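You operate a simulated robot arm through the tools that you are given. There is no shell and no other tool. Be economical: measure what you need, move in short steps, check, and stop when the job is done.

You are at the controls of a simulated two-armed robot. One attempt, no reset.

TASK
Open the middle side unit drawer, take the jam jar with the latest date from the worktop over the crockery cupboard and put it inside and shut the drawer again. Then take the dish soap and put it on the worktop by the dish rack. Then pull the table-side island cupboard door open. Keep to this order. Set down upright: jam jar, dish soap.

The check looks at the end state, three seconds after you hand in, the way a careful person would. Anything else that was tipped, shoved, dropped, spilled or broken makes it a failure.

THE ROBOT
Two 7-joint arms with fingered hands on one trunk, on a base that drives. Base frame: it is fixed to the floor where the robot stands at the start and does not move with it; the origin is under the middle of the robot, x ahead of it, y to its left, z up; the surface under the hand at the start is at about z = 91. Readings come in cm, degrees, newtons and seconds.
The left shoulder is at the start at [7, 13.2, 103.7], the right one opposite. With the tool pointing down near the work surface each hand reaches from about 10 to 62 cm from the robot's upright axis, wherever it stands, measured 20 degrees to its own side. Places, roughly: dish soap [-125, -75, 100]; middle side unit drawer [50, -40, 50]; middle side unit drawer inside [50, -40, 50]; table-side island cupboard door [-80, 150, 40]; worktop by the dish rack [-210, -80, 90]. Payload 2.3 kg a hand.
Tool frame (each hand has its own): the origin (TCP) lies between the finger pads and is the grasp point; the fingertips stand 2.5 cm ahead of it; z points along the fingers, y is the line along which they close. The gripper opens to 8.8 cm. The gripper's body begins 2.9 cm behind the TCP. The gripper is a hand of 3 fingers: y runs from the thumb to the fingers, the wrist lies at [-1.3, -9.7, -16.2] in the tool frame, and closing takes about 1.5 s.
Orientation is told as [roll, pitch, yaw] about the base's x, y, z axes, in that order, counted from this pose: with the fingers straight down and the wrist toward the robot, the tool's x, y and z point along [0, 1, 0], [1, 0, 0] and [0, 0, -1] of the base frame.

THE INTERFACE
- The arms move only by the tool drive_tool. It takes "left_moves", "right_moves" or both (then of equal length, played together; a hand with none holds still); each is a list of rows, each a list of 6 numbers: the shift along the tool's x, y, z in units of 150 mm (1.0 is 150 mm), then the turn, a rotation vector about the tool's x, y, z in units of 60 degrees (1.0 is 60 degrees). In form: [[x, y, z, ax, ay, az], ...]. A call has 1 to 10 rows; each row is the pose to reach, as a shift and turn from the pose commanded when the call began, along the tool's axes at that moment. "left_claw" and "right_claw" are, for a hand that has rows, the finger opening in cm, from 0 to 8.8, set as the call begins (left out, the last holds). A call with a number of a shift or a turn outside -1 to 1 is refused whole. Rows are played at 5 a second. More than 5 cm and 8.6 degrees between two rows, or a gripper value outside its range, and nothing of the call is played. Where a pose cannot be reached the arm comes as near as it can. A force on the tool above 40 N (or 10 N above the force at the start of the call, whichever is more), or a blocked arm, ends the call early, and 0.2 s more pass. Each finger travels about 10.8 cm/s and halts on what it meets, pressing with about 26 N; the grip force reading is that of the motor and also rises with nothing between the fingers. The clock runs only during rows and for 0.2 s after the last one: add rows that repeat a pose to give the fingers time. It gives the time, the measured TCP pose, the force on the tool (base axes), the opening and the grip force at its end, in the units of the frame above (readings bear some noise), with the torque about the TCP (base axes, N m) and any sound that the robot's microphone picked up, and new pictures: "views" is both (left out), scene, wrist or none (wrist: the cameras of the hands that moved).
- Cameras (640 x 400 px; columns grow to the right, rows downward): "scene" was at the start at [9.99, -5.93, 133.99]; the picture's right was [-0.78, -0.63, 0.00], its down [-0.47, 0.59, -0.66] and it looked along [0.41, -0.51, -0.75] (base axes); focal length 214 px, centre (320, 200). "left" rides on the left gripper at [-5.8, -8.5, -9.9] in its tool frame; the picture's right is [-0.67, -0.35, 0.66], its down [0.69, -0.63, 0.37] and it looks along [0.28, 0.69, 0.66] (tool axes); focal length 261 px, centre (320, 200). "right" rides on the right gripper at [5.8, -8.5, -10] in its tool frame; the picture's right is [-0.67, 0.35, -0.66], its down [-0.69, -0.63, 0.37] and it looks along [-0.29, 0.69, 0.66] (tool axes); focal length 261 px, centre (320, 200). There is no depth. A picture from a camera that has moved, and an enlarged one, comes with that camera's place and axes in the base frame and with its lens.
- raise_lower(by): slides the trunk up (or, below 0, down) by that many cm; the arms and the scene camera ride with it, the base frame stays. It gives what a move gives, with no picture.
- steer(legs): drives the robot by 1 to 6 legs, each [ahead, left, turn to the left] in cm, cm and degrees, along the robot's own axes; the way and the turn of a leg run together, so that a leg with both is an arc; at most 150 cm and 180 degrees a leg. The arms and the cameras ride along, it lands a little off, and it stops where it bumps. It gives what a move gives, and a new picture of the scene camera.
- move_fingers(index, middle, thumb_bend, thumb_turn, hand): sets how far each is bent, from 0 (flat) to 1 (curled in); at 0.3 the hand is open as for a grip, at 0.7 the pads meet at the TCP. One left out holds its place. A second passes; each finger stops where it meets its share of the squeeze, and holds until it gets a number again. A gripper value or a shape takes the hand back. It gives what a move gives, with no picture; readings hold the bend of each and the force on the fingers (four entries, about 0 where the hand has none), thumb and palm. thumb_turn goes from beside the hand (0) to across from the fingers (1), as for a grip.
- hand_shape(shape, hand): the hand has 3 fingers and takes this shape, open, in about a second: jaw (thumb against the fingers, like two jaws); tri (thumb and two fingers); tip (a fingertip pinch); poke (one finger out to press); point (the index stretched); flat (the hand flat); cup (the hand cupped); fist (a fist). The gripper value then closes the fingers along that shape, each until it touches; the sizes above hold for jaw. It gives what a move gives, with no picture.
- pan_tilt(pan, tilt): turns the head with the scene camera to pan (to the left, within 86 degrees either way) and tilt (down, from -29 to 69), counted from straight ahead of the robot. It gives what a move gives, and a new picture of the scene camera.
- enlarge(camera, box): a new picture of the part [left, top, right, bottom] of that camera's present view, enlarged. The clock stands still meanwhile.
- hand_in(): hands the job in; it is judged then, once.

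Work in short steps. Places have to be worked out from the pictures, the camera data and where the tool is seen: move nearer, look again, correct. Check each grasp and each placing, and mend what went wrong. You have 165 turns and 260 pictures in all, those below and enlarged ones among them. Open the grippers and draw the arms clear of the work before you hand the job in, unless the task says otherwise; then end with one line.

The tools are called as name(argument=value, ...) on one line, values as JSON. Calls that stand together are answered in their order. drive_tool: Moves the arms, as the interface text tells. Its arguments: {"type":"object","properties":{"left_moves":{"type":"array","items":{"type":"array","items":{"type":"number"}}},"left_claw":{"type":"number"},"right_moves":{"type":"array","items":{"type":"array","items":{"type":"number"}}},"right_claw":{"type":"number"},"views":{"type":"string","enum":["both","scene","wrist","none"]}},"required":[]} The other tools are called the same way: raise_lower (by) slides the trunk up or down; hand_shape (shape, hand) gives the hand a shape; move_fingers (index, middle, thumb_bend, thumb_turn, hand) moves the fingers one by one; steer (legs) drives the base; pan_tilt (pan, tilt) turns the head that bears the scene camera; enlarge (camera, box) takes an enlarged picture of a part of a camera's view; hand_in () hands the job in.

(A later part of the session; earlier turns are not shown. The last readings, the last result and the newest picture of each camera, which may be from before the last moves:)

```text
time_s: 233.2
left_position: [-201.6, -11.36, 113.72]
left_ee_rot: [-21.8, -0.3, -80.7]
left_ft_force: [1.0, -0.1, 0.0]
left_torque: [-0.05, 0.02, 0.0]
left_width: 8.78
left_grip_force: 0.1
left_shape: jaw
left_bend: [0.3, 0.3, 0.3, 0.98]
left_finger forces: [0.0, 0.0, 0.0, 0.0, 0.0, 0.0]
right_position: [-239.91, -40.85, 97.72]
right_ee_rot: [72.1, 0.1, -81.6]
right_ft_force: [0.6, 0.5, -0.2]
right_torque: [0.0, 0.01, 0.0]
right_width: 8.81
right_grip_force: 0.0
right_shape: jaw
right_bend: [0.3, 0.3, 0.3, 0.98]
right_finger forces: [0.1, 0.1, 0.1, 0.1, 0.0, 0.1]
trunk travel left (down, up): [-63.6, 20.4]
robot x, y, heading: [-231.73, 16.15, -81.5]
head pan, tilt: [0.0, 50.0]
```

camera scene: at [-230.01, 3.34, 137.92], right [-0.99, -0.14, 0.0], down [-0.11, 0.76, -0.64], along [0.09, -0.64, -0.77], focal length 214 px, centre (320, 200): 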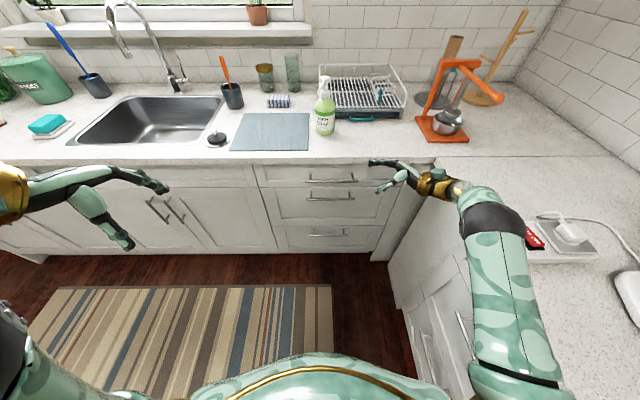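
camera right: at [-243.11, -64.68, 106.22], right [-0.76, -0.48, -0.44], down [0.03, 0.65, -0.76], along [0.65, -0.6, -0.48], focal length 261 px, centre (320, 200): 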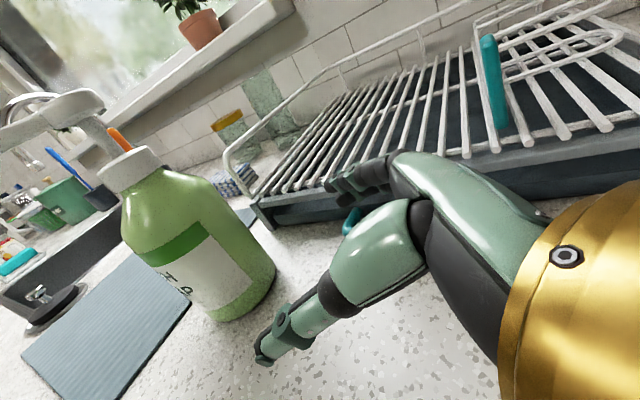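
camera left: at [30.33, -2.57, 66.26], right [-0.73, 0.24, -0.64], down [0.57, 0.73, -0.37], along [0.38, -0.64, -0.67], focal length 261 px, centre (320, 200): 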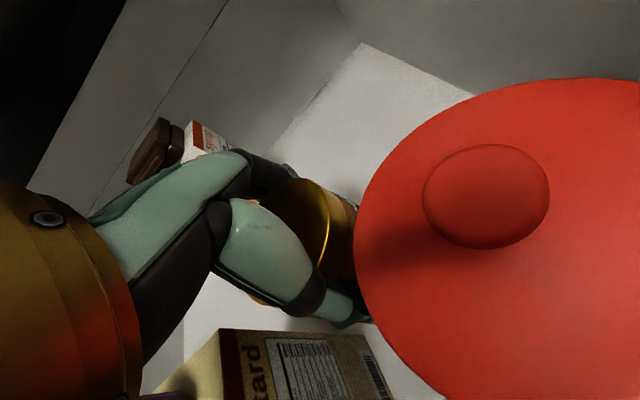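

Soap is done. Raise, and travel to the open floor between island and table.

raise_lower(by=18)

steer(legs=[[0, 150, 0], [0, 100, 0], [-30, 0, 0]])

pan_tilt(pan=-86, tilt=30)

```text
time_s: 235.2
left_position: [-201.61, -11.42, 131.74]
left_ee_rot: [-21.7, -0.1, -80.6]
left_ft_force: [0.5, 0.1, 1.0]
left_torque: [-0.03, -0.02, 0.0]
left_width: 8.76
left_grip_force: 0.0
left_shape: jaw
left_bend: [0.3, 0.3, 0.3, 0.98]
left_finger forces: [0.0, 0.1, 0.1, 0.0, 0.0, 0.0]
right_position: [-239.88, -40.96, 115.79]
right_ee_rot: [71.9, 0.1, -81.7]
right_ft_force: [-0.5, -0.7, 0.9]
right_torque: [0.02, 0.03, 0.02]
right_width: 8.83
right_grip_force: 0.1
right_shape: jaw
right_bend: [0.3, 0.3, 0.3, 0.98]
right_finger forces: [0.0, 0.0, 0.1, 0.0, 0.0, 0.0]
trunk travel left (down, up): [-81.6, 2.4]
robot x, y, heading: [-231.98, 15.89, -81.7]
head pan, tilt: [0.0, 50.0]
```

```text
time_s: 249.1
left_position: [39.06, 63.85, 131.6]
left_ee_rot: [-21.7, 0.0, -78.9]
left_ft_force: [-0.9, 0.8, -0.2]
left_torque: [-0.03, -0.01, -0.02]
left_width: 8.78
left_grip_force: 0.1
left_shape: jaw
left_bend: [0.3, 0.3, 0.3, 0.98]
left_finger forces: [0.0, 0.0, 0.1, 0.1, 0.0, 0.0]
right_position: [1.62, 33.08, 115.6]
right_ee_rot: [72.0, 0.2, -79.9]
right_ft_force: [0.4, 0.6, 0.2]
right_torque: [-0.02, -0.02, 0.02]
right_width: 8.8
right_grip_force: 0.1
right_shape: jaw
right_bend: [0.3, 0.3, 0.3, 0.98]
right_finger forces: [0.0, 0.1, 0.1, 0.1, 0.0, 0.0]
trunk travel left (down, up): [-81.6, 2.4]
robot x, y, heading: [7.82, 90.43, -79.7]
head pan, tilt: [0.0, 50.0]
camera scene: at [10.21, 77.8, 155.9], right [-0.98, -0.17, 0.0], down [-0.13, 0.76, -0.64], along [0.11, -0.63, -0.77], focal length 214 px, centre (320, 200)
```

scene: 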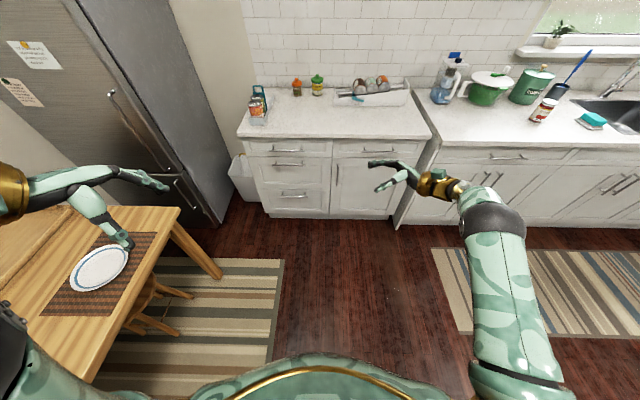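

```text
time_s: 250.7
left_position: [39.02, 64.1, 131.86]
left_ee_rot: [-21.7, -0.3, -78.8]
left_ft_force: [-0.8, -0.3, 0.0]
left_torque: [-0.04, 0.03, 0.02]
left_width: 8.8
left_grip_force: 0.0
left_shape: jaw
left_bend: [0.3, 0.3, 0.3, 0.98]
left_finger forces: [0.1, 0.0, 0.1, 0.1, 0.1, 0.1]
right_position: [1.58, 33.42, 115.72]
right_ee_rot: [72.0, 0.2, -79.9]
right_ft_force: [-0.4, 0.6, -0.1]
right_torque: [-0.01, -0.01, 0.0]
right_width: 8.81
right_grip_force: 0.1
right_shape: jaw
right_bend: [0.3, 0.3, 0.3, 0.98]
right_finger forces: [0.1, 0.0, 0.0, 0.0, 0.0, 0.0]
trunk travel left (down, up): [-81.6, 2.4]
robot x, y, heading: [8.21, 90.37, -80.1]
head pan, tilt: [-85.9, 30.0]
camera scene: at [0.04, 83.52, 158.89], right [-0.24, 0.97, 0.0], down [0.48, 0.12, -0.87], along [-0.84, -0.21, -0.5], focal length 214 px, centre (320, 200)
```

scene: 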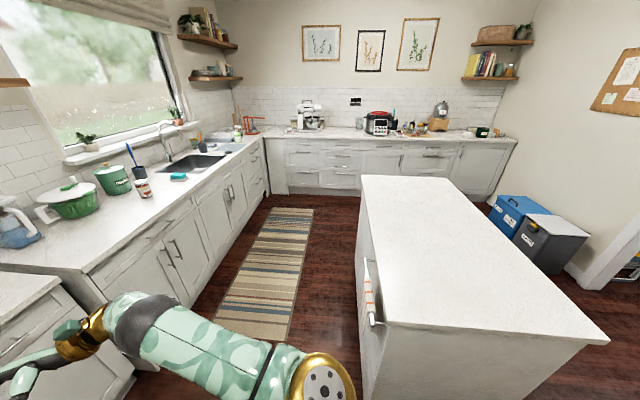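

The island's end faces the table. Turn to face it and back up a bit for a view.

steer(legs=[[0, 0, -92], [-20, -30, 0]])

pan_tilt(pan=0, tilt=45)

```text
time_s: 256.9
left_position: [-4.77, 92.83, 131.58]
left_ee_rot: [-21.7, -0.2, -171.5]
left_ft_force: [0.4, 0.1, -0.1]
left_torque: [-0.01, 0.01, 0.0]
left_width: 8.79
left_grip_force: 0.1
left_shape: jaw
left_bend: [0.3, 0.3, 0.3, 0.98]
left_finger forces: [0.0, 0.1, 0.0, 0.0, 0.0, 0.1]
right_position: [-33.54, 131.56, 115.6]
right_ee_rot: [71.8, 0.3, -172.6]
right_ft_force: [-0.3, -0.2, 0.0]
right_torque: [-0.01, 0.01, -0.01]
right_width: 8.81
right_grip_force: 0.0
right_shape: jaw
right_bend: [0.3, 0.3, 0.3, 0.98]
right_finger forces: [0.0, 0.0, 0.0, 0.0, 0.0, 0.0]
trunk travel left (down, up): [-81.6, 2.4]
robot x, y, heading: [23.19, 122.8, -172.4]
head pan, tilt: [-85.9, 30.0]
camera scene: at [16.36, 131.01, 158.9], right [0.98, 0.2, 0.0], down [0.1, -0.49, -0.87], along [-0.17, 0.85, -0.5], focal length 214 px, centre (320, 200)
```

scene: 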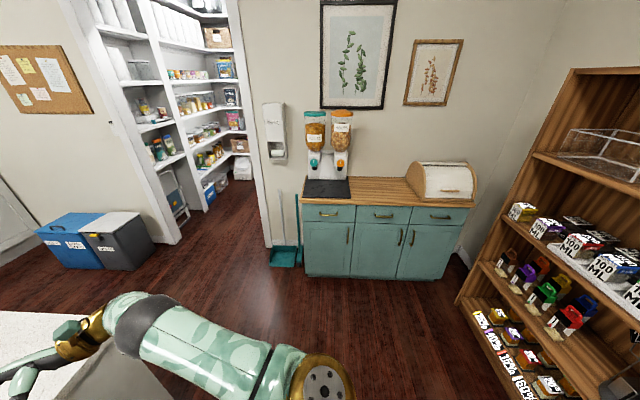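

```text
time_s: 258.5
left_position: [-4.57, 92.92, 131.71]
left_ee_rot: [-21.6, -0.2, -171.3]
left_ft_force: [-0.2, 0.4, -0.4]
left_torque: [-0.01, 0.01, 0.02]
left_width: 8.78
left_grip_force: 0.0
left_shape: jaw
left_bend: [0.3, 0.3, 0.3, 0.98]
left_finger forces: [0.0, 0.0, 0.0, 0.0, 0.0, 0.0]
right_position: [-33.43, 131.83, 115.64]
right_ee_rot: [72.0, 0.1, -172.4]
right_ft_force: [-0.3, -0.3, -0.1]
right_torque: [0.0, -0.01, -0.03]
right_width: 8.8
right_grip_force: 0.1
right_shape: jaw
right_bend: [0.3, 0.3, 0.3, 0.98]
right_finger forces: [0.0, 0.0, 0.0, 0.0, 0.0, 0.0]
trunk travel left (down, up): [-81.6, 2.4]
robot x, y, heading: [23.24, 122.78, -172.5]
head pan, tilt: [0.0, 45.0]
camera scene: at [10.24, 121.4, 156.63], right [-0.13, 0.99, 0.0], down [0.7, 0.09, -0.71], along [-0.7, -0.09, -0.71], focal length 214 px, centre (320, 200)
```

scene: 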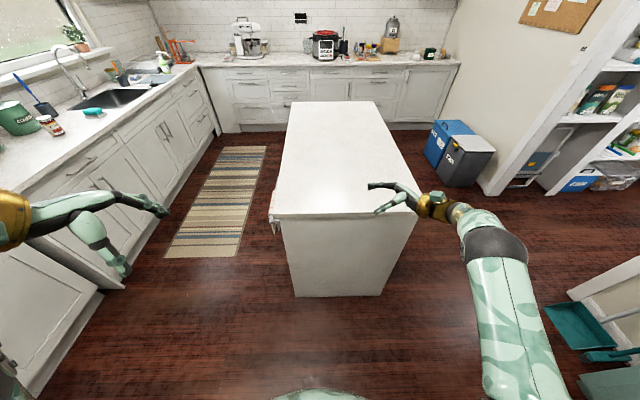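

The end is a plain panel; the cupboard door must be on the long far side (y≈155, x≈-80). I turn back to face −y in the open area, back into the aisle beyond, then strafe along.

steer(legs=[[10, 0, 0], [0, 0, 90.5], [-88, 0, 0]])

pan_tilt(pan=-60, tilt=35)

```text
time_s: 267.7
left_position: [31.74, 183.03, 131.68]
left_ee_rot: [-21.7, -0.2, -79.1]
left_ft_force: [0.0, -0.6, -0.7]
left_torque: [0.03, -0.01, 0.03]
left_width: 8.81
left_grip_force: 0.0
left_shape: jaw
left_bend: [0.3, 0.3, 0.3, 0.98]
left_finger forces: [0.1, 0.1, 0.1, 0.0, 0.1, 0.0]
right_position: [-5.98, 152.54, 115.76]
right_ee_rot: [72.1, 0.2, -80.3]
right_ft_force: [0.1, 0.7, -0.5]
right_torque: [0.02, -0.02, -0.01]
right_width: 8.79
right_grip_force: 0.1
right_shape: jaw
right_bend: [0.3, 0.3, 0.3, 0.98]
right_finger forces: [0.0, 0.0, 0.0, 0.1, 0.1, 0.1]
trunk travel left (down, up): [-81.6, 2.4]
robot x, y, heading: [0.67, 209.9, -80.4]
head pan, tilt: [0.0, 45.0]
camera scene: at [3.02, 196.74, 156.61], right [-0.99, -0.17, 0.0], down [-0.12, 0.7, -0.71], along [0.12, -0.7, -0.71], focal length 214 px, centre (320, 200)
```

scene: 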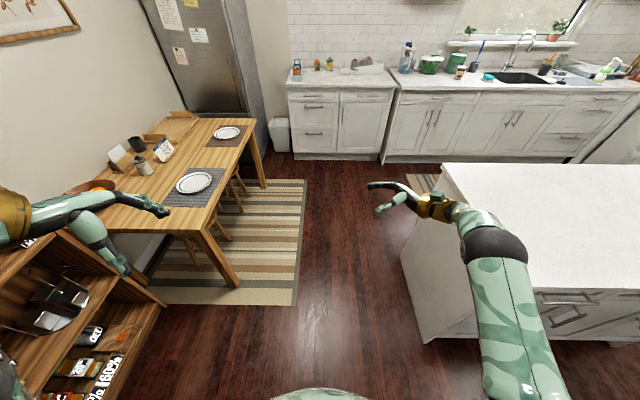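

```text
time_s: 269.0
left_position: [31.57, 183.07, 131.62]
left_ee_rot: [-21.7, -0.2, -79.2]
left_ft_force: [0.3, -0.2, 0.4]
left_torque: [0.04, 0.0, -0.02]
left_width: 8.79
left_grip_force: 0.0
left_shape: jaw
left_bend: [0.3, 0.3, 0.3, 0.98]
left_finger forces: [0.0, 0.0, 0.1, 0.0, 0.0, 0.0]
right_position: [-5.94, 152.61, 115.72]
right_ee_rot: [72.0, 0.3, -80.3]
right_ft_force: [0.6, -0.8, -0.1]
right_torque: [0.0, 0.01, -0.02]
right_width: 8.79
right_grip_force: 0.1
right_shape: jaw
right_bend: [0.3, 0.3, 0.3, 0.98]
right_finger forces: [0.1, 0.0, 0.1, 0.0, 0.0, 0.0]
trunk travel left (down, up): [-81.6, 2.4]
robot x, y, heading: [0.93, 210.1, -80.4]
head pan, tilt: [-60.0, 35.0]
camera scene: at [-5.14, 199.25, 158.11], right [-0.64, 0.77, 0.0], down [0.44, 0.37, -0.82], along [-0.63, -0.52, -0.57], focal length 214 px, centre (320, 200)
```

scene: 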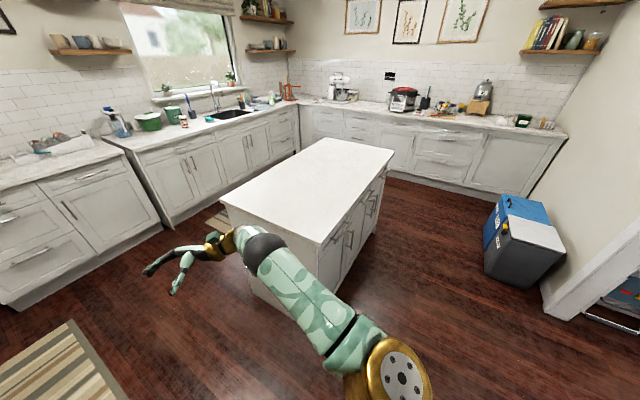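

Doors with handles are on this side. Strafe right and look down at them.

steer(legs=[[-12, -40, 0]])

pan_tilt(pan=-30, tilt=45)

enlarge(camera="scene", box=[200, 100, 520, 300])

```text
time_s: 271.7
left_position: [-10.27, 188.51, 131.58]
left_ee_rot: [-21.9, -0.2, -78.7]
left_ft_force: [0.0, 0.1, 0.5]
left_torque: [0.04, -0.01, 0.0]
left_width: 8.8
left_grip_force: 0.2
left_shape: jaw
left_bend: [0.3, 0.3, 0.3, 0.98]
left_finger forces: [0.0, 0.1, 0.1, 0.0, 0.0, 0.0]
right_position: [-47.79, 157.71, 115.68]
right_ee_rot: [71.9, 0.2, -79.8]
right_ft_force: [-0.4, -0.1, 0.1]
right_torque: [-0.02, 0.02, 0.01]
right_width: 8.81
right_grip_force: 0.1
right_shape: jaw
right_bend: [0.3, 0.3, 0.3, 0.98]
right_finger forces: [0.0, 0.1, 0.1, 0.0, 0.0, 0.1]
trunk travel left (down, up): [-81.6, 2.4]
robot x, y, heading: [-41.6, 214.94, -79.7]
head pan, tilt: [-60.0, 35.0]
camera scene: at [-47.24, 204.37, 158.12], right [-0.64, 0.76, 0.0], down [0.44, 0.37, -0.82], along [-0.63, -0.53, -0.57], focal length 214 px, centre (320, 200)
```

scene: 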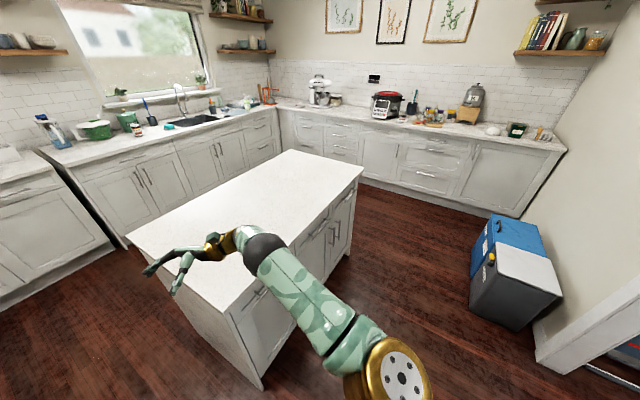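

```text
time_s: 272.6
left_position: [-10.61, 188.52, 131.75]
left_ee_rot: [-21.7, -0.3, -78.6]
left_ft_force: [0.2, 1.0, 0.7]
left_torque: [0.02, 0.0, -0.02]
left_width: 8.8
left_grip_force: 0.1
left_shape: jaw
left_bend: [0.3, 0.3, 0.3, 0.98]
left_finger forces: [0.0, 0.1, 0.2, 0.0, 0.1, 0.0]
right_position: [-47.92, 157.81, 115.67]
right_ee_rot: [72.0, 0.0, -79.8]
right_ft_force: [-0.8, 0.7, 0.4]
right_torque: [0.05, -0.01, 0.0]
right_width: 8.78
right_grip_force: 0.1
right_shape: jaw
right_bend: [0.3, 0.3, 0.3, 0.98]
right_finger forces: [0.0, 0.0, 0.0, 0.0, 0.0, 0.0]
trunk travel left (down, up): [-81.6, 2.4]
robot x, y, heading: [-42.07, 214.87, -79.8]
head pan, tilt: [-30.0, 45.0]
camera scene: at [-43.59, 202.44, 156.63], right [-0.94, 0.34, 0.0], down [0.24, 0.66, -0.71], along [-0.24, -0.66, -0.71], focal length 214 px, centre (320, 200)
```

scene: 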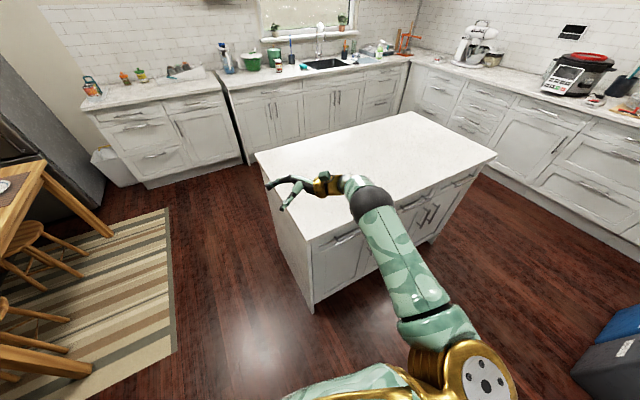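

```text
2.00 times, centred on (360, 200) of scene
camera zoom: at [-43.59, 202.44, 156.63], right [-0.94, 0.34, 0.0], down [0.24, 0.66, -0.71], along [-0.24, -0.66, -0.71], focal length 429 px, centre (240, 200)
```

zoom: 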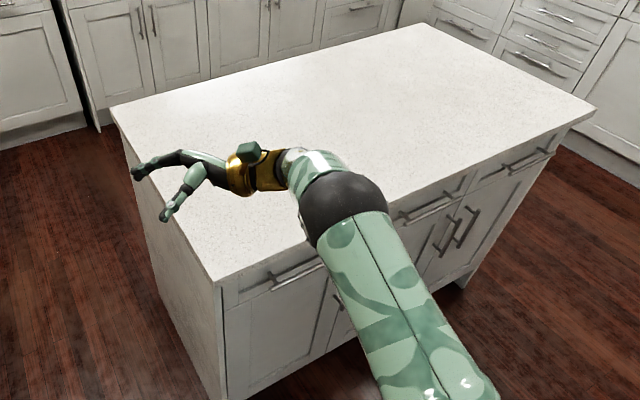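

Three columns of drawer-over-door. The table-side one is the leftmost (x≈-74). Strafe right for an unobstructed view.

steer(legs=[[-6, -45, 0]])

pan_tilt(pan=10, tilt=52)

enlarge(camera="scene", box=[160, 100, 480, 300])

```text
time_s: 275.3
left_position: [-54.51, 186.89, 131.62]
left_ee_rot: [-21.8, -0.2, -78.0]
left_ft_force: [0.3, -0.4, 0.5]
left_torque: [0.01, 0.01, -0.01]
left_width: 8.82
left_grip_force: 0.1
left_shape: jaw
left_bend: [0.3, 0.3, 0.3, 0.98]
left_finger forces: [0.0, 0.1, 0.0, 0.0, 0.1, 0.0]
right_position: [-91.44, 155.73, 115.78]
right_ee_rot: [71.9, 0.2, -79.1]
right_ft_force: [0.4, -0.2, 0.1]
right_torque: [0.0, -0.01, 0.0]
right_width: 8.83
right_grip_force: 0.1
right_shape: jaw
right_bend: [0.3, 0.3, 0.3, 0.98]
right_finger forces: [0.0, 0.0, 0.1, 0.0, 0.0, 0.0]
trunk travel left (down, up): [-81.6, 2.4]
robot x, y, heading: [-86.12, 213.15, -79.3]
head pan, tilt: [-30.0, 45.0]
camera scene: at [-87.59, 200.35, 156.63], right [-0.94, 0.33, 0.0], down [0.23, 0.67, -0.71], along [-0.23, -0.67, -0.71], focal length 214 px, centre (320, 200)
```

scene: 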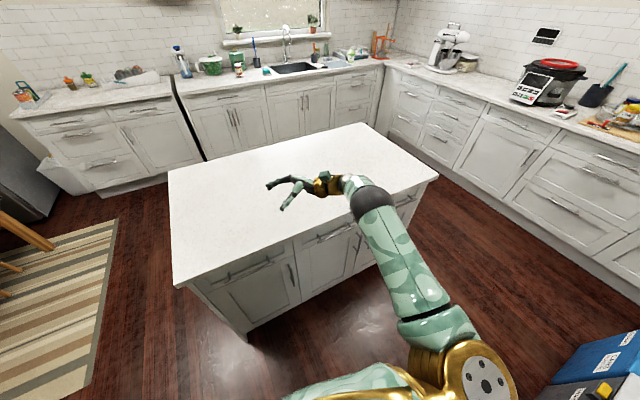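

```text
time_s: 276.4
left_position: [-54.55, 187.01, 131.61]
left_ee_rot: [-21.6, -0.2, -78.0]
left_ft_force: [-0.7, 0.3, 0.7]
left_torque: [0.0, 0.02, -0.01]
left_width: 8.78
left_grip_force: 0.0
left_shape: jaw
left_bend: [0.3, 0.3, 0.3, 0.98]
left_finger forces: [0.0, 0.0, 0.1, 0.1, 0.0, 0.1]
right_position: [-91.72, 155.72, 115.7]
right_ee_rot: [72.0, 0.1, -79.2]
right_ft_force: [0.6, -0.4, -1.5]
right_torque: [0.01, -0.03, 0.02]
right_width: 8.81
right_grip_force: 0.1
right_shape: jaw
right_bend: [0.3, 0.3, 0.3, 0.98]
right_finger forces: [0.0, 0.1, 0.0, 0.0, 0.1, 0.1]
trunk travel left (down, up): [-81.6, 2.4]
robot x, y, heading: [-86.1, 212.68, -79.1]
head pan, tilt: [10.0, 52.0]
camera scene: at [-82.51, 200.99, 155.67], right [-0.93, -0.35, 0.0], down [-0.28, 0.74, -0.62], along [0.22, -0.58, -0.79], focal length 214 px, centre (320, 200)
```

scene: 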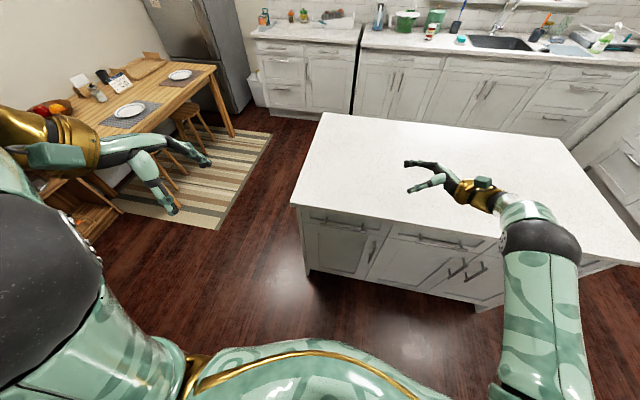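

```text
2.00 times, centred on (320, 200) of scene
camera zoom: at [-82.51, 200.99, 155.67], right [-0.93, -0.35, 0.0], down [-0.28, 0.74, -0.62], along [0.22, -0.58, -0.79], focal length 429 px, centre (320, 200)
```

zoom: 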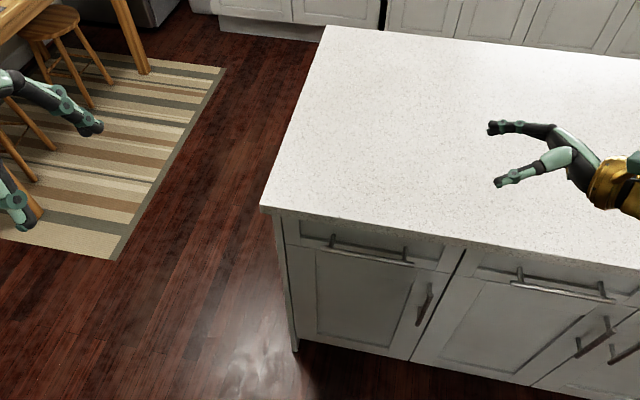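

The table-side door has a vertical handle at about (-89.8,155.4), z 56–77, hinge on the left. My right hand (fingers pointing left, thumb near) can hook it from the right. Back off, then lower to handle height.

steer(legs=[[-10, -8, 0]])

raise_lower(by=-40)

raise_lower(by=-8)

drive_tool(right_moves=[[0, 0, 0, 0, 0, 0], [0, 0, 0, 0, 0, 0], [0, 0, 0, 0, 0, 0]], right_claw=5, views="both")

```text
time_s: 277.7
left_position: [-64.23, 194.76, 131.48]
left_ee_rot: [-21.9, -0.1, -78.1]
left_ft_force: [-0.1, -0.2, -1.0]
left_torque: [0.02, 0.0, -0.02]
left_width: 8.79
left_grip_force: 0.1
left_shape: jaw
left_bend: [0.3, 0.3, 0.3, 0.98]
left_finger forces: [0.0, 0.0, 0.1, 0.0, 0.0, 0.0]
right_position: [-101.49, 163.66, 115.65]
right_ee_rot: [71.9, 0.3, -79.3]
right_ft_force: [-0.1, 0.2, 0.0]
right_torque: [0.02, 0.01, 0.02]
right_width: 8.79
right_grip_force: 0.1
right_shape: jaw
right_bend: [0.3, 0.3, 0.3, 0.98]
right_finger forces: [0.0, 0.0, 0.0, 0.1, 0.0, 0.1]
trunk travel left (down, up): [-81.6, 2.4]
robot x, y, heading: [-95.87, 220.95, -79.2]
head pan, tilt: [10.0, 52.0]
camera scene: at [-91.99, 208.83, 155.63], right [-0.94, -0.35, 0.0], down [-0.28, 0.74, -0.61], along [0.22, -0.57, -0.79], focal length 214 px, centre (320, 200)
```

scene: 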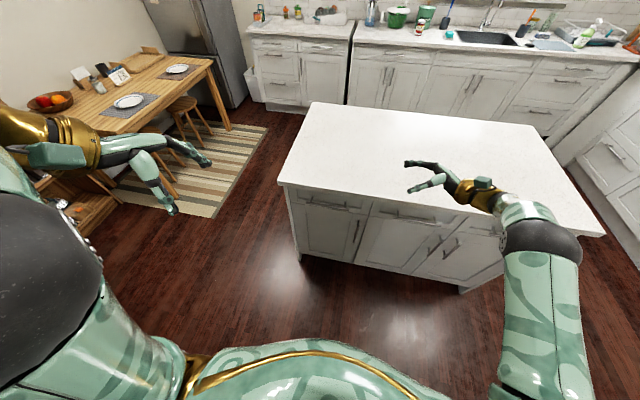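

```text
time_s: 281.5
left_position: [-64.55, 194.99, 91.55]
left_ee_rot: [-21.8, -0.2, -78.1]
left_ft_force: [-1.0, 0.8, -0.3]
left_torque: [-0.02, 0.0, -0.01]
left_width: 8.77
left_grip_force: 0.1
left_shape: jaw
left_bend: [0.3, 0.3, 0.3, 0.98]
left_finger forces: [0.0, 0.0, 0.0, 0.1, 0.0, 0.0]
right_position: [-101.6, 163.86, 75.76]
right_ee_rot: [72.0, 0.1, -79.2]
right_ft_force: [-0.8, 0.1, -0.4]
right_torque: [-0.03, 0.01, -0.01]
right_width: 8.81
right_grip_force: 0.0
right_shape: jaw
right_bend: [0.3, 0.3, 0.3, 0.98]
right_finger forces: [0.0, 0.0, 0.1, 0.1, 0.1, 0.0]
trunk travel left (down, up): [-41.6, 42.4]
robot x, y, heading: [-95.97, 221.34, -79.2]
head pan, tilt: [10.0, 52.0]
```

```text
time_s: 282.7
left_position: [-64.64, 195.06, 83.7]
left_ee_rot: [-21.7, -0.2, -78.1]
left_ft_force: [1.2, -0.7, 0.0]
left_torque: [0.0, -0.02, 0.01]
left_width: 8.8
left_grip_force: 0.0
left_shape: jaw
left_bend: [0.3, 0.3, 0.3, 0.98]
left_finger forces: [0.0, 0.0, 0.1, 0.1, 0.0, 0.0]
right_position: [-101.59, 163.85, 67.69]
right_ee_rot: [71.9, 0.2, -79.2]
right_ft_force: [0.7, -0.3, -0.2]
right_torque: [-0.01, -0.01, 0.0]
right_width: 8.8
right_grip_force: 0.0
right_shape: jaw
right_bend: [0.3, 0.3, 0.3, 0.98]
right_finger forces: [0.0, 0.0, 0.1, 0.0, 0.0, 0.0]
trunk travel left (down, up): [-33.6, 50.4]
robot x, y, heading: [-95.99, 220.95, -79.2]
head pan, tilt: [10.0, 52.0]
```

```text
time_s: 283.5
left_position: [-64.73, 195.14, 83.57]
left_ee_rot: [-21.7, -0.2, -78.2]
left_ft_force: [0.0, 0.4, -0.2]
left_torque: [0.0, 0.0, -0.01]
left_width: 8.81
left_grip_force: 0.1
left_shape: jaw
left_bend: [0.3, 0.3, 0.3, 0.98]
left_finger forces: [0.1, 0.0, 0.0, 0.0, 0.1, 0.0]
right_position: [-101.56, 163.88, 67.67]
right_ee_rot: [72.0, 0.1, -79.2]
right_ft_force: [0.4, 0.3, 0.3]
right_torque: [0.01, -0.03, 0.05]
right_width: 5.05
right_grip_force: 0.1
right_shape: jaw
right_bend: [0.74, 0.42, 0.66, 1.0]
right_finger forces: [0.0, 0.1, 0.0, 0.0, 0.0, 0.1]
trunk travel left (down, up): [-33.6, 50.4]
robot x, y, heading: [-96.03, 221.13, -79.4]
head pan, tilt: [10.0, 52.0]
camera scene: at [-92.38, 209.15, 107.67], right [-0.94, -0.35, 0.0], down [-0.28, 0.74, -0.62], along [0.22, -0.58, -0.79], focal length 214 px, centre (320, 200)
camera right: at [-110.63, 170.78, 76.25], right [-0.75, -0.5, -0.44], down [0.02, 0.65, -0.76], along [0.66, -0.58, -0.48], focal length 261 px, centre (320, 200)
```

scene: 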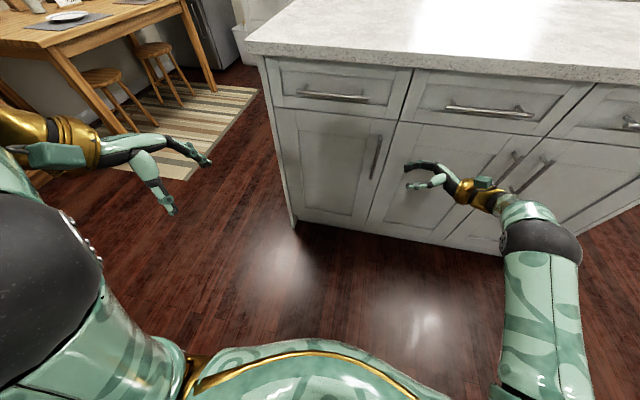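
right: 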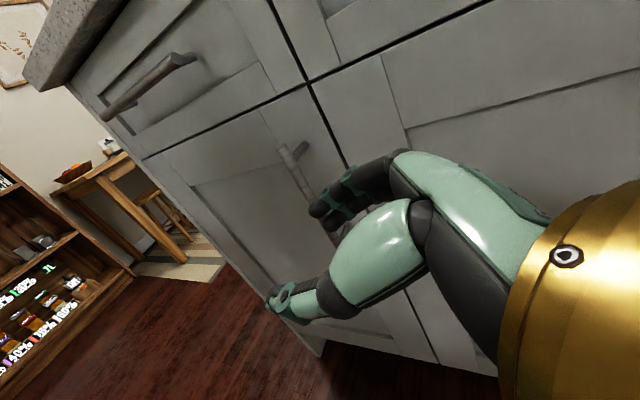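

Triangulation with this closer view puts the handle nearer (-90.5,152), z 51–69. Lower 7.5 cm, set the fingers (far fingers half bent, thumb open) and zoom.

raise_lower(by=-7.5)

move_fingers(hand="right", index=0.42, middle=0.42, thumb_bend=0.3)

pan_tilt(pan=0, tilt=40)

enlarge(camera="scene", box=[240, 80, 480, 230])

enlarge(camera="right", box=[0, 0, 640, 400])

```text
time_s: 284.6
left_position: [-64.74, 195.07, 76.11]
left_ee_rot: [-21.7, -0.3, -78.1]
left_ft_force: [1.4, 0.0, 0.0]
left_torque: [0.0, 0.03, 0.02]
left_width: 8.8
left_grip_force: 0.0
left_shape: jaw
left_bend: [0.3, 0.3, 0.3, 0.98]
left_finger forces: [0.0, 0.0, 0.1, 0.0, 0.0, 0.1]
right_position: [-101.68, 163.84, 60.31]
right_ee_rot: [71.9, 0.1, -79.2]
right_ft_force: [-1.0, -0.2, -0.2]
right_torque: [0.01, 0.02, 0.01]
right_width: 5.05
right_grip_force: 0.1
right_shape: jaw
right_bend: [0.74, 0.42, 0.66, 1.0]
right_finger forces: [0.1, 0.0, 0.0, 0.1, 0.1, 0.0]
trunk travel left (down, up): [-26.1, 57.9]
robot x, y, heading: [-96.05, 220.87, -79.3]
head pan, tilt: [10.0, 52.0]
```

```text
time_s: 285.6
left_position: [-64.5, 194.95, 76.1]
left_ee_rot: [-21.6, -0.1, -78.2]
left_ft_force: [1.1, -0.8, -0.7]
left_torque: [0.0, 0.0, 0.0]
left_width: 8.79
left_grip_force: 0.1
left_shape: jaw
left_bend: [0.3, 0.3, 0.3, 0.98]
left_finger forces: [0.0, 0.0, 0.1, 0.0, 0.0, 0.0]
right_position: [-101.62, 163.84, 60.15]
right_ee_rot: [72.0, 0.1, -79.1]
right_ft_force: [0.6, -0.1, -0.1]
right_torque: [0.0, 0.01, 0.01]
right_width: 7.15
right_grip_force: 0.0
right_shape: fingers
right_bend: [0.42, 0.42, 0.3, 1.0]
right_finger forces: [0.0, 0.0, 0.0, 0.0, 0.1, 0.1]
trunk travel left (down, up): [-26.1, 57.9]
robot x, y, heading: [-95.95, 221.25, -79.3]
head pan, tilt: [10.0, 52.0]
```

```text
time_s: 286.3
left_position: [-64.57, 194.96, 76.15]
left_ee_rot: [-21.6, -0.2, -78.1]
left_ft_force: [0.5, 0.2, -0.1]
left_torque: [0.01, -0.01, -0.03]
left_width: 8.78
left_grip_force: 0.0
left_shape: jaw
left_bend: [0.3, 0.3, 0.3, 0.98]
left_finger forces: [0.0, 0.0, 0.0, 0.0, 0.0, 0.1]
right_position: [-101.67, 163.9, 60.21]
right_ee_rot: [71.9, 0.1, -79.2]
right_ft_force: [0.7, -0.4, -0.6]
right_torque: [0.0, 0.0, 0.04]
right_width: 7.13
right_grip_force: 0.1
right_shape: fingers
right_bend: [0.42, 0.42, 0.3, 1.0]
right_finger forces: [0.0, 0.1, 0.0, 0.0, 0.0, 0.0]
trunk travel left (down, up): [-26.1, 57.9]
robot x, y, heading: [-96.37, 221.3, -79.2]
head pan, tilt: [0.0, 40.0]
camera scene: at [-93.45, 207.83, 101.85], right [-0.98, -0.19, 0.0], down [-0.12, 0.63, -0.77], along [0.14, -0.75, -0.64], focal length 214 px, centre (320, 200)
```

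scene: 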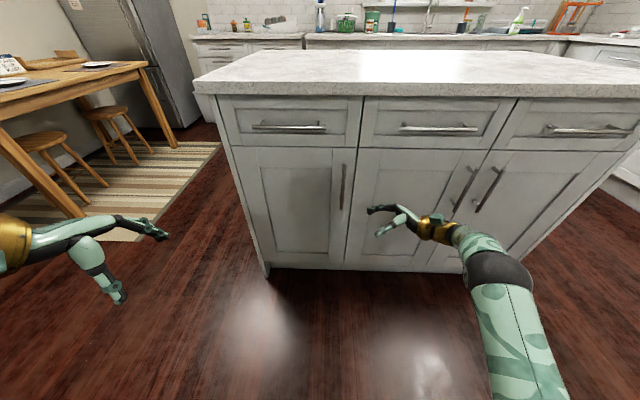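

```text
2.67 times, centred on (360, 155) of scene
camera zoom: at [-93.45, 207.83, 101.85], right [-0.98, -0.19, 0.0], down [-0.12, 0.63, -0.77], along [0.14, -0.75, -0.64], focal length 572 px, centre (213, 320)
```

zoom: 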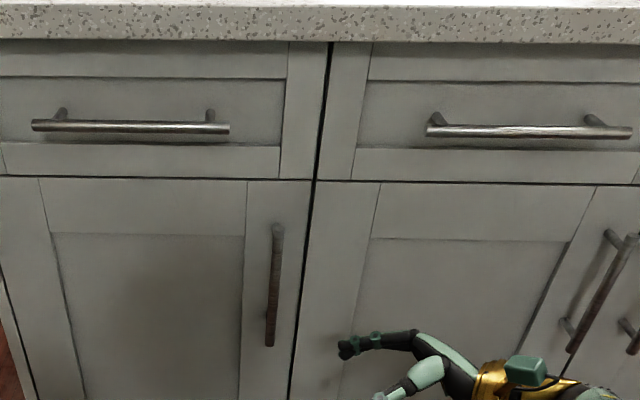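

```text
1.00 times, centred on (320, 200) of right (not enlarged: the box is as wide or as high as the picture)
camera zoom: at [-110.63, 170.79, 68.75], right [-0.75, -0.5, -0.44], down [0.02, 0.65, -0.76], along [0.66, -0.58, -0.48], focal length 261 px, centre (320, 200)
```

zoom: 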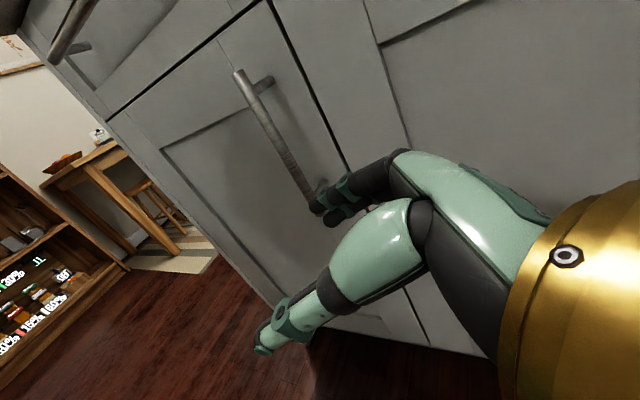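

Bar at (-90.4,153.7), z 53–70. To let the fingertips reach behind the bar while the knuckles stay clear of the door, I turn the robot 8° right and set far fingers to 0.33.

steer(legs=[[0, 0, -8]])

move_fingers(hand="right", index=0.35, middle=0.35, thumb_bend=0.3)

```text
time_s: 287.3
left_position: [-68.47, 190.8, 76.2]
left_ee_rot: [-21.7, -0.2, -86.2]
left_ft_force: [-0.8, 0.8, 0.9]
left_torque: [0.02, 0.01, -0.01]
left_width: 8.78
left_grip_force: 0.0
left_shape: jaw
left_bend: [0.3, 0.3, 0.3, 0.98]
left_finger forces: [0.0, 0.1, 0.0, 0.1, 0.0, 0.1]
right_position: [-109.54, 165.18, 60.24]
right_ee_rot: [72.0, 0.2, -87.1]
right_ft_force: [-0.2, -0.5, 0.4]
right_torque: [0.02, 0.01, -0.01]
right_width: 7.11
right_grip_force: 0.0
right_shape: fingers
right_bend: [0.42, 0.42, 0.3, 1.0]
right_finger forces: [0.1, 0.1, 0.0, 0.0, 0.1, 0.0]
trunk travel left (down, up): [-26.1, 57.9]
robot x, y, heading: [-96.27, 220.92, -87.3]
head pan, tilt: [0.0, 40.0]
camera scene: at [-95.34, 207.6, 101.85], right [-1.0, -0.05, 0.0], down [-0.03, 0.64, -0.77], along [0.04, -0.77, -0.64], focal length 214 px, centre (320, 200)
```

scene: 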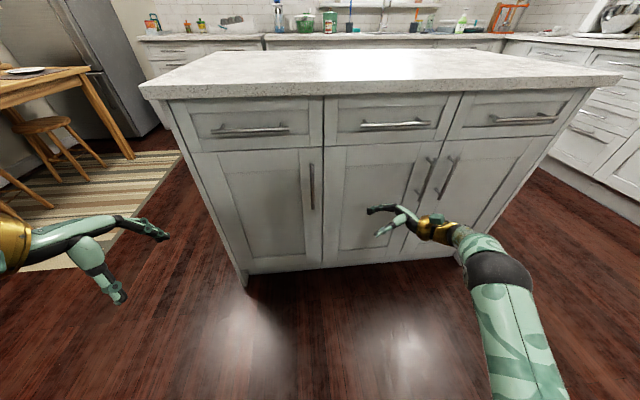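

```text
time_s: 288.3
left_position: [-68.41, 190.83, 76.17]
left_ee_rot: [-21.6, -0.2, -86.2]
left_ft_force: [1.0, 0.3, -0.1]
left_torque: [-0.03, 0.01, 0.02]
left_width: 8.76
left_grip_force: 0.0
left_shape: jaw
left_bend: [0.3, 0.3, 0.3, 0.98]
left_finger forces: [0.0, 0.0, 0.0, 0.0, 0.1, 0.0]
right_position: [-109.46, 165.3, 60.24]
right_ee_rot: [71.9, 0.2, -87.2]
right_ft_force: [-0.1, 0.4, 0.5]
right_torque: [0.0, 0.05, -0.01]
right_width: 7.89
right_grip_force: 0.0
right_shape: fingers
right_bend: [0.35, 0.35, 0.3, 1.0]
right_finger forces: [0.1, 0.0, 0.1, 0.0, 0.0, 0.0]
trunk travel left (down, up): [-26.1, 57.9]
robot x, y, heading: [-96.05, 221.03, -87.2]
head pan, tilt: [0.0, 40.0]
```

Drive to the pre-hook place (about 8.5 cm right of the final), then check.

steer(legs=[[0, 8.5, 0], [9.5, 0, 0]])

enlarge(camera="scene", box=[260, 100, 420, 240])

enlarge(camera="right", box=[0, 0, 640, 400])

```text
time_s: 290.1
left_position: [-59.33, 182.02, 76.26]
left_ee_rot: [-21.7, -0.3, -86.2]
left_ft_force: [0.0, -0.6, 1.0]
left_torque: [-0.02, 0.03, -0.03]
left_width: 8.78
left_grip_force: 0.0
left_shape: jaw
left_bend: [0.3, 0.3, 0.3, 0.98]
left_finger forces: [0.0, 0.0, 0.0, 0.1, 0.1, 0.0]
right_position: [-100.49, 156.43, 60.23]
right_ee_rot: [71.9, 0.2, -87.3]
right_ft_force: [-0.1, -0.3, 1.2]
right_torque: [-0.03, 0.01, 0.0]
right_width: 7.89
right_grip_force: 0.0
right_shape: fingers
right_bend: [0.35, 0.35, 0.3, 1.0]
right_finger forces: [0.1, 0.0, 0.1, 0.1, 0.0, 0.0]
trunk travel left (down, up): [-26.1, 57.9]
robot x, y, heading: [-86.69, 212.55, -87.3]
head pan, tilt: [0.0, 40.0]
camera scene: at [-86.21, 198.77, 101.84], right [-1.0, -0.05, 0.0], down [-0.03, 0.64, -0.77], along [0.04, -0.76, -0.64], focal length 214 px, centre (320, 200)
```

scene: 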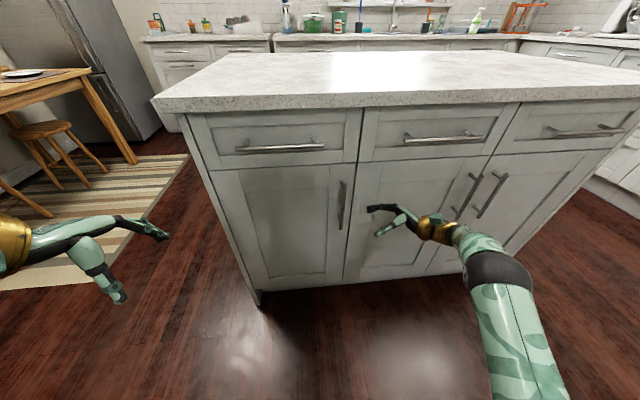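

```text
2.86 times, centred on (340, 170) of scene
camera zoom: at [-86.21, 198.77, 101.84], right [-1.0, -0.05, 0.0], down [-0.03, 0.64, -0.77], along [0.04, -0.76, -0.64], focal length 613 px, centre (263, 286)
```

zoom: 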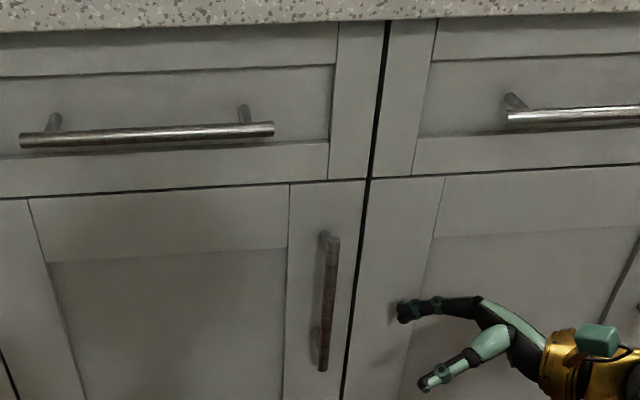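

```text
1.00 times, centred on (320, 200) of right (not enlarged: the box is as wide or as high as the picture)
camera zoom: at [-108.4, 164.52, 68.72], right [-0.81, -0.39, -0.44], down [0.11, 0.64, -0.76], along [0.57, -0.67, -0.48], focal length 261 px, centre (320, 200)
```

zoom: 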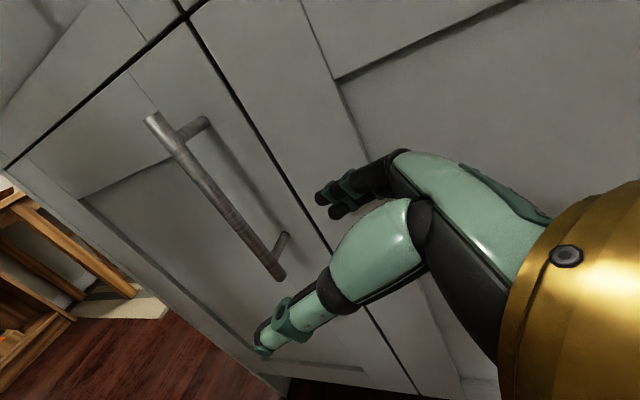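

Bar refined to (-90.3,153.9). Move forward 0.8 cm, then slide left 9 cm behind the bar.

drive_tool(right_moves=[[0, 0.05, 0, 0, 0, 0], [0.06, 0.05, 0.18, 0, 0, 0], [0.12, 0.05, 0.37, 0, 0, 0], [0.16, 0.05, 0.49, 0, 0, 0], [0.187, 0.05, 0.577, 0, 0, 0]], views="wrist")

enlarge(camera="scene", box=[260, 100, 420, 240])

```text
time_s: 291.3
left_position: [-59.41, 181.96, 76.22]
left_ee_rot: [-21.7, -0.2, -86.2]
left_ft_force: [0.5, -0.6, 0.0]
left_torque: [-0.01, 0.01, 0.02]
left_width: 8.79
left_grip_force: 0.0
left_shape: jaw
left_bend: [0.3, 0.3, 0.3, 0.98]
left_finger forces: [0.1, 0.1, 0.1, 0.1, 0.1, 0.0]
right_position: [-91.48, 156.13, 60.15]
right_ee_rot: [72.0, 0.2, -87.2]
right_ft_force: [1.2, -0.6, 0.0]
right_torque: [0.0, 0.01, -0.03]
right_width: 7.87
right_grip_force: 0.1
right_shape: fingers
right_bend: [0.35, 0.35, 0.3, 1.0]
right_finger forces: [0.1, 0.0, 0.0, 0.0, 0.0, 0.0]
trunk travel left (down, up): [-26.1, 57.9]
robot x, y, heading: [-87.04, 212.19, -87.4]
head pan, tilt: [0.0, 40.0]
camera right: at [-99.41, 164.23, 68.71], right [-0.81, -0.39, -0.43], down [0.1, 0.64, -0.76], along [0.57, -0.67, -0.48], focal length 261 px, centre (320, 200)
```

right: 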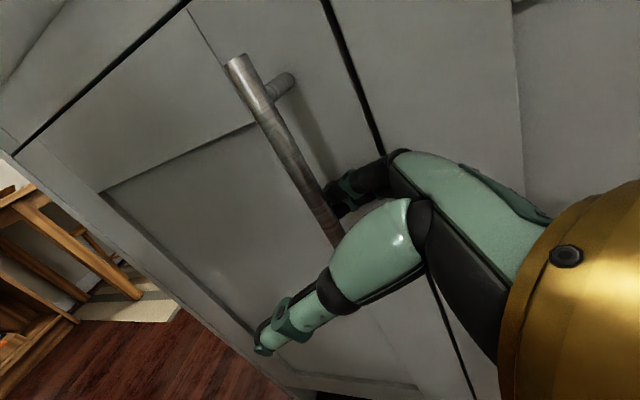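

```text
2.86 times, centred on (340, 170) of scene
camera zoom: at [-86.19, 198.82, 101.85], right [-1.0, -0.05, 0.0], down [-0.03, 0.64, -0.77], along [0.04, -0.77, -0.64], focal length 613 px, centre (263, 286)
```

zoom: 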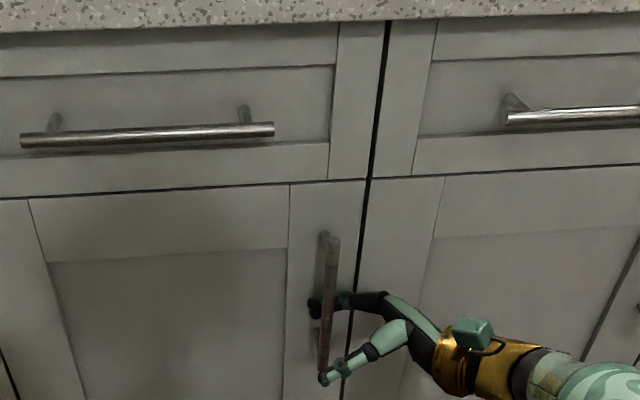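

The far fingers are behind the bar. Close on it.

move_fingers(hand="right", index=0.7, middle=0.7, thumb_bend=0.7)

enlarge(camera="scene", box=[260, 100, 420, 240])

```text
time_s: 292.3
left_position: [-59.25, 181.92, 76.06]
left_ee_rot: [-21.8, -0.2, -86.2]
left_ft_force: [0.5, -0.1, 0.5]
left_torque: [0.03, 0.04, -0.01]
left_width: 8.79
left_grip_force: 0.0
left_shape: jaw
left_bend: [0.3, 0.3, 0.3, 0.98]
left_finger forces: [0.0, 0.0, 0.0, 0.1, 0.0, 0.0]
right_position: [-91.34, 156.07, 60.13]
right_ee_rot: [71.9, 0.1, -87.3]
right_ft_force: [6.3, -2.5, -0.6]
right_torque: [-0.03, 0.01, -0.01]
right_width: 0.1
right_grip_force: 2.6
right_shape: fingers
right_bend: [0.68, 0.68, 0.7, 1.0]
right_finger forces: [2.3, 3.2, 0.0, 0.1, 0.1, 0.1]
trunk travel left (down, up): [-26.1, 57.9]
robot x, y, heading: [-87.1, 212.29, -87.1]
head pan, tilt: [0.0, 40.0]
```

```text
2.86 times, centred on (340, 170) of scene
camera zoom: at [-86.09, 198.74, 101.84], right [-1.0, -0.05, 0.0], down [-0.03, 0.64, -0.77], along [0.04, -0.76, -0.64], focal length 613 px, centre (263, 286)
```

zoom: 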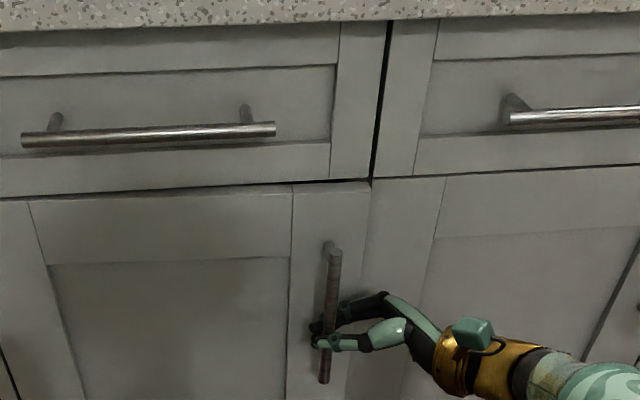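

The hook already cracked the door open. Now swing the base around the hinge so the hand stays with the handle.

steer(legs=[[-5.8, 12.2, -12], [-5.8, 12.2, -12]])

```text
time_s: 294.5
left_position: [-48.14, 181.22, 76.04]
left_ee_rot: [-21.7, -0.2, -109.7]
left_ft_force: [-0.2, 0.3, 0.2]
left_torque: [0.0, -0.01, 0.01]
left_width: 8.78
left_grip_force: 0.1
left_shape: jaw
left_bend: [0.3, 0.3, 0.3, 0.98]
left_finger forces: [0.1, 0.0, 0.0, 0.1, 0.0, 0.1]
right_position: [-87.93, 170.28, 60.14]
right_ee_rot: [72.0, 0.0, -110.8]
right_ft_force: [1.7, -1.1, -0.2]
right_torque: [-0.03, -0.02, 0.04]
right_width: 0.0
right_grip_force: 1.8
right_shape: fingers
right_bend: [0.7, 0.69, 0.69, 1.0]
right_finger forces: [0.4, 1.6, 0.1, 0.0, 0.7, 0.0]
trunk travel left (down, up): [-26.1, 57.9]
robot x, y, heading: [-61.43, 220.03, -111.2]
head pan, tilt: [0.0, 40.0]
camera scene: at [-66.1, 207.34, 101.85], right [-0.93, 0.36, 0.0], down [0.23, 0.6, -0.77], along [-0.27, -0.72, -0.64], focal length 214 px, centre (320, 200)
```

scene: 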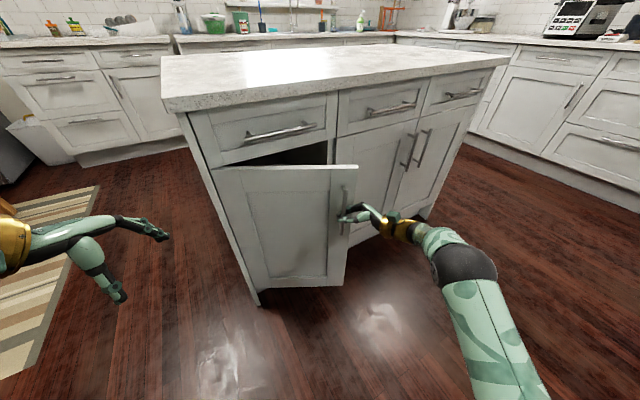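

Excellent, the door follows. Continue.

steer(legs=[[-5.8, 12.2, -12], [-5.8, 12.2, -12]])

steer(legs=[[-5.8, 12.2, -12], [-5.8, 12.2, -12]])

```text
time_s: 296.8
left_position: [-38.12, 175.31, 76.1]
left_ee_rot: [-21.8, -0.2, -133.7]
left_ft_force: [0.2, 0.3, -0.5]
left_torque: [-0.02, -0.01, -0.04]
left_width: 8.79
left_grip_force: 0.1
left_shape: jaw
left_bend: [0.3, 0.3, 0.3, 0.98]
left_finger forces: [0.0, 0.0, 0.0, 0.0, 0.0, 0.0]
right_position: [-79.03, 181.44, 60.1]
right_ee_rot: [72.0, 0.1, -134.8]
right_ft_force: [0.2, -0.2, 0.8]
right_torque: [0.02, -0.02, 0.0]
right_width: 0.0
right_grip_force: 0.1
right_shape: fingers
right_bend: [0.7, 0.7, 0.7, 1.0]
right_finger forces: [0.0, 0.2, 0.0, 0.0, 0.1, 0.0]
trunk travel left (down, up): [-26.1, 57.9]
robot x, y, heading: [-34.52, 215.87, -135.1]
head pan, tilt: [0.0, 40.0]
camera scene: at [-43.93, 206.45, 101.85], right [-0.71, 0.71, 0.0], down [0.45, 0.46, -0.77], along [-0.54, -0.54, -0.64], focal length 214 px, centre (320, 200)
```

scene: 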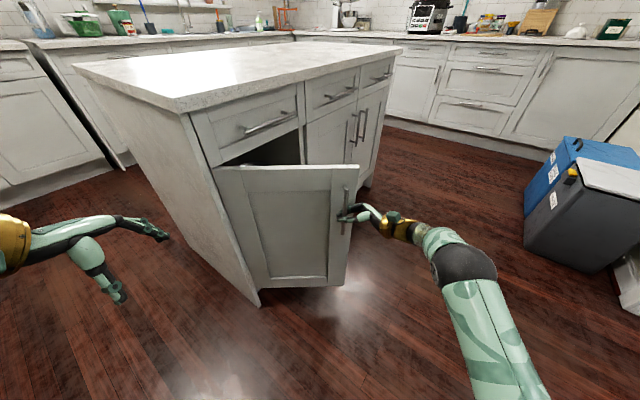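

```text
time_s: 299.0
left_position: [-31.71, 166.32, 76.17]
left_ee_rot: [-21.8, -0.2, -157.7]
left_ft_force: [-0.2, -0.2, 0.2]
left_torque: [-0.03, 0.02, 0.03]
left_width: 8.78
left_grip_force: 0.1
left_shape: jaw
left_bend: [0.3, 0.3, 0.3, 0.98]
left_finger forces: [0.0, 0.0, 0.0, 0.0, 0.1, 0.0]
right_position: [-66.56, 188.73, 60.21]
right_ee_rot: [71.8, 0.1, -158.8]
right_ft_force: [1.1, -3.7, -1.0]
right_torque: [-0.07, -0.01, 0.01]
right_width: 0.06
right_grip_force: 2.9
right_shape: fingers
right_bend: [0.69, 0.68, 0.69, 1.0]
right_finger forces: [1.2, 3.5, 0.1, 0.0, 1.1, 0.1]
trunk travel left (down, up): [-26.1, 57.9]
robot x, y, heading: [-12.2, 202.08, -159.0]
head pan, tilt: [0.0, 40.0]
camera scene: at [-24.36, 197.36, 101.85], right [-0.36, 0.93, 0.0], down [0.6, 0.23, -0.77], along [-0.71, -0.28, -0.64], focal length 214 px, centre (320, 200)
```

scene: 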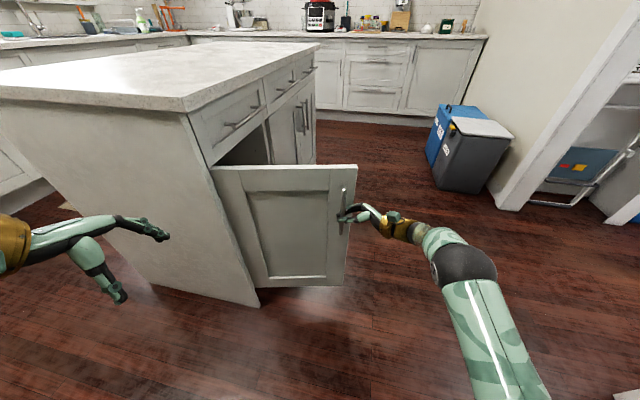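

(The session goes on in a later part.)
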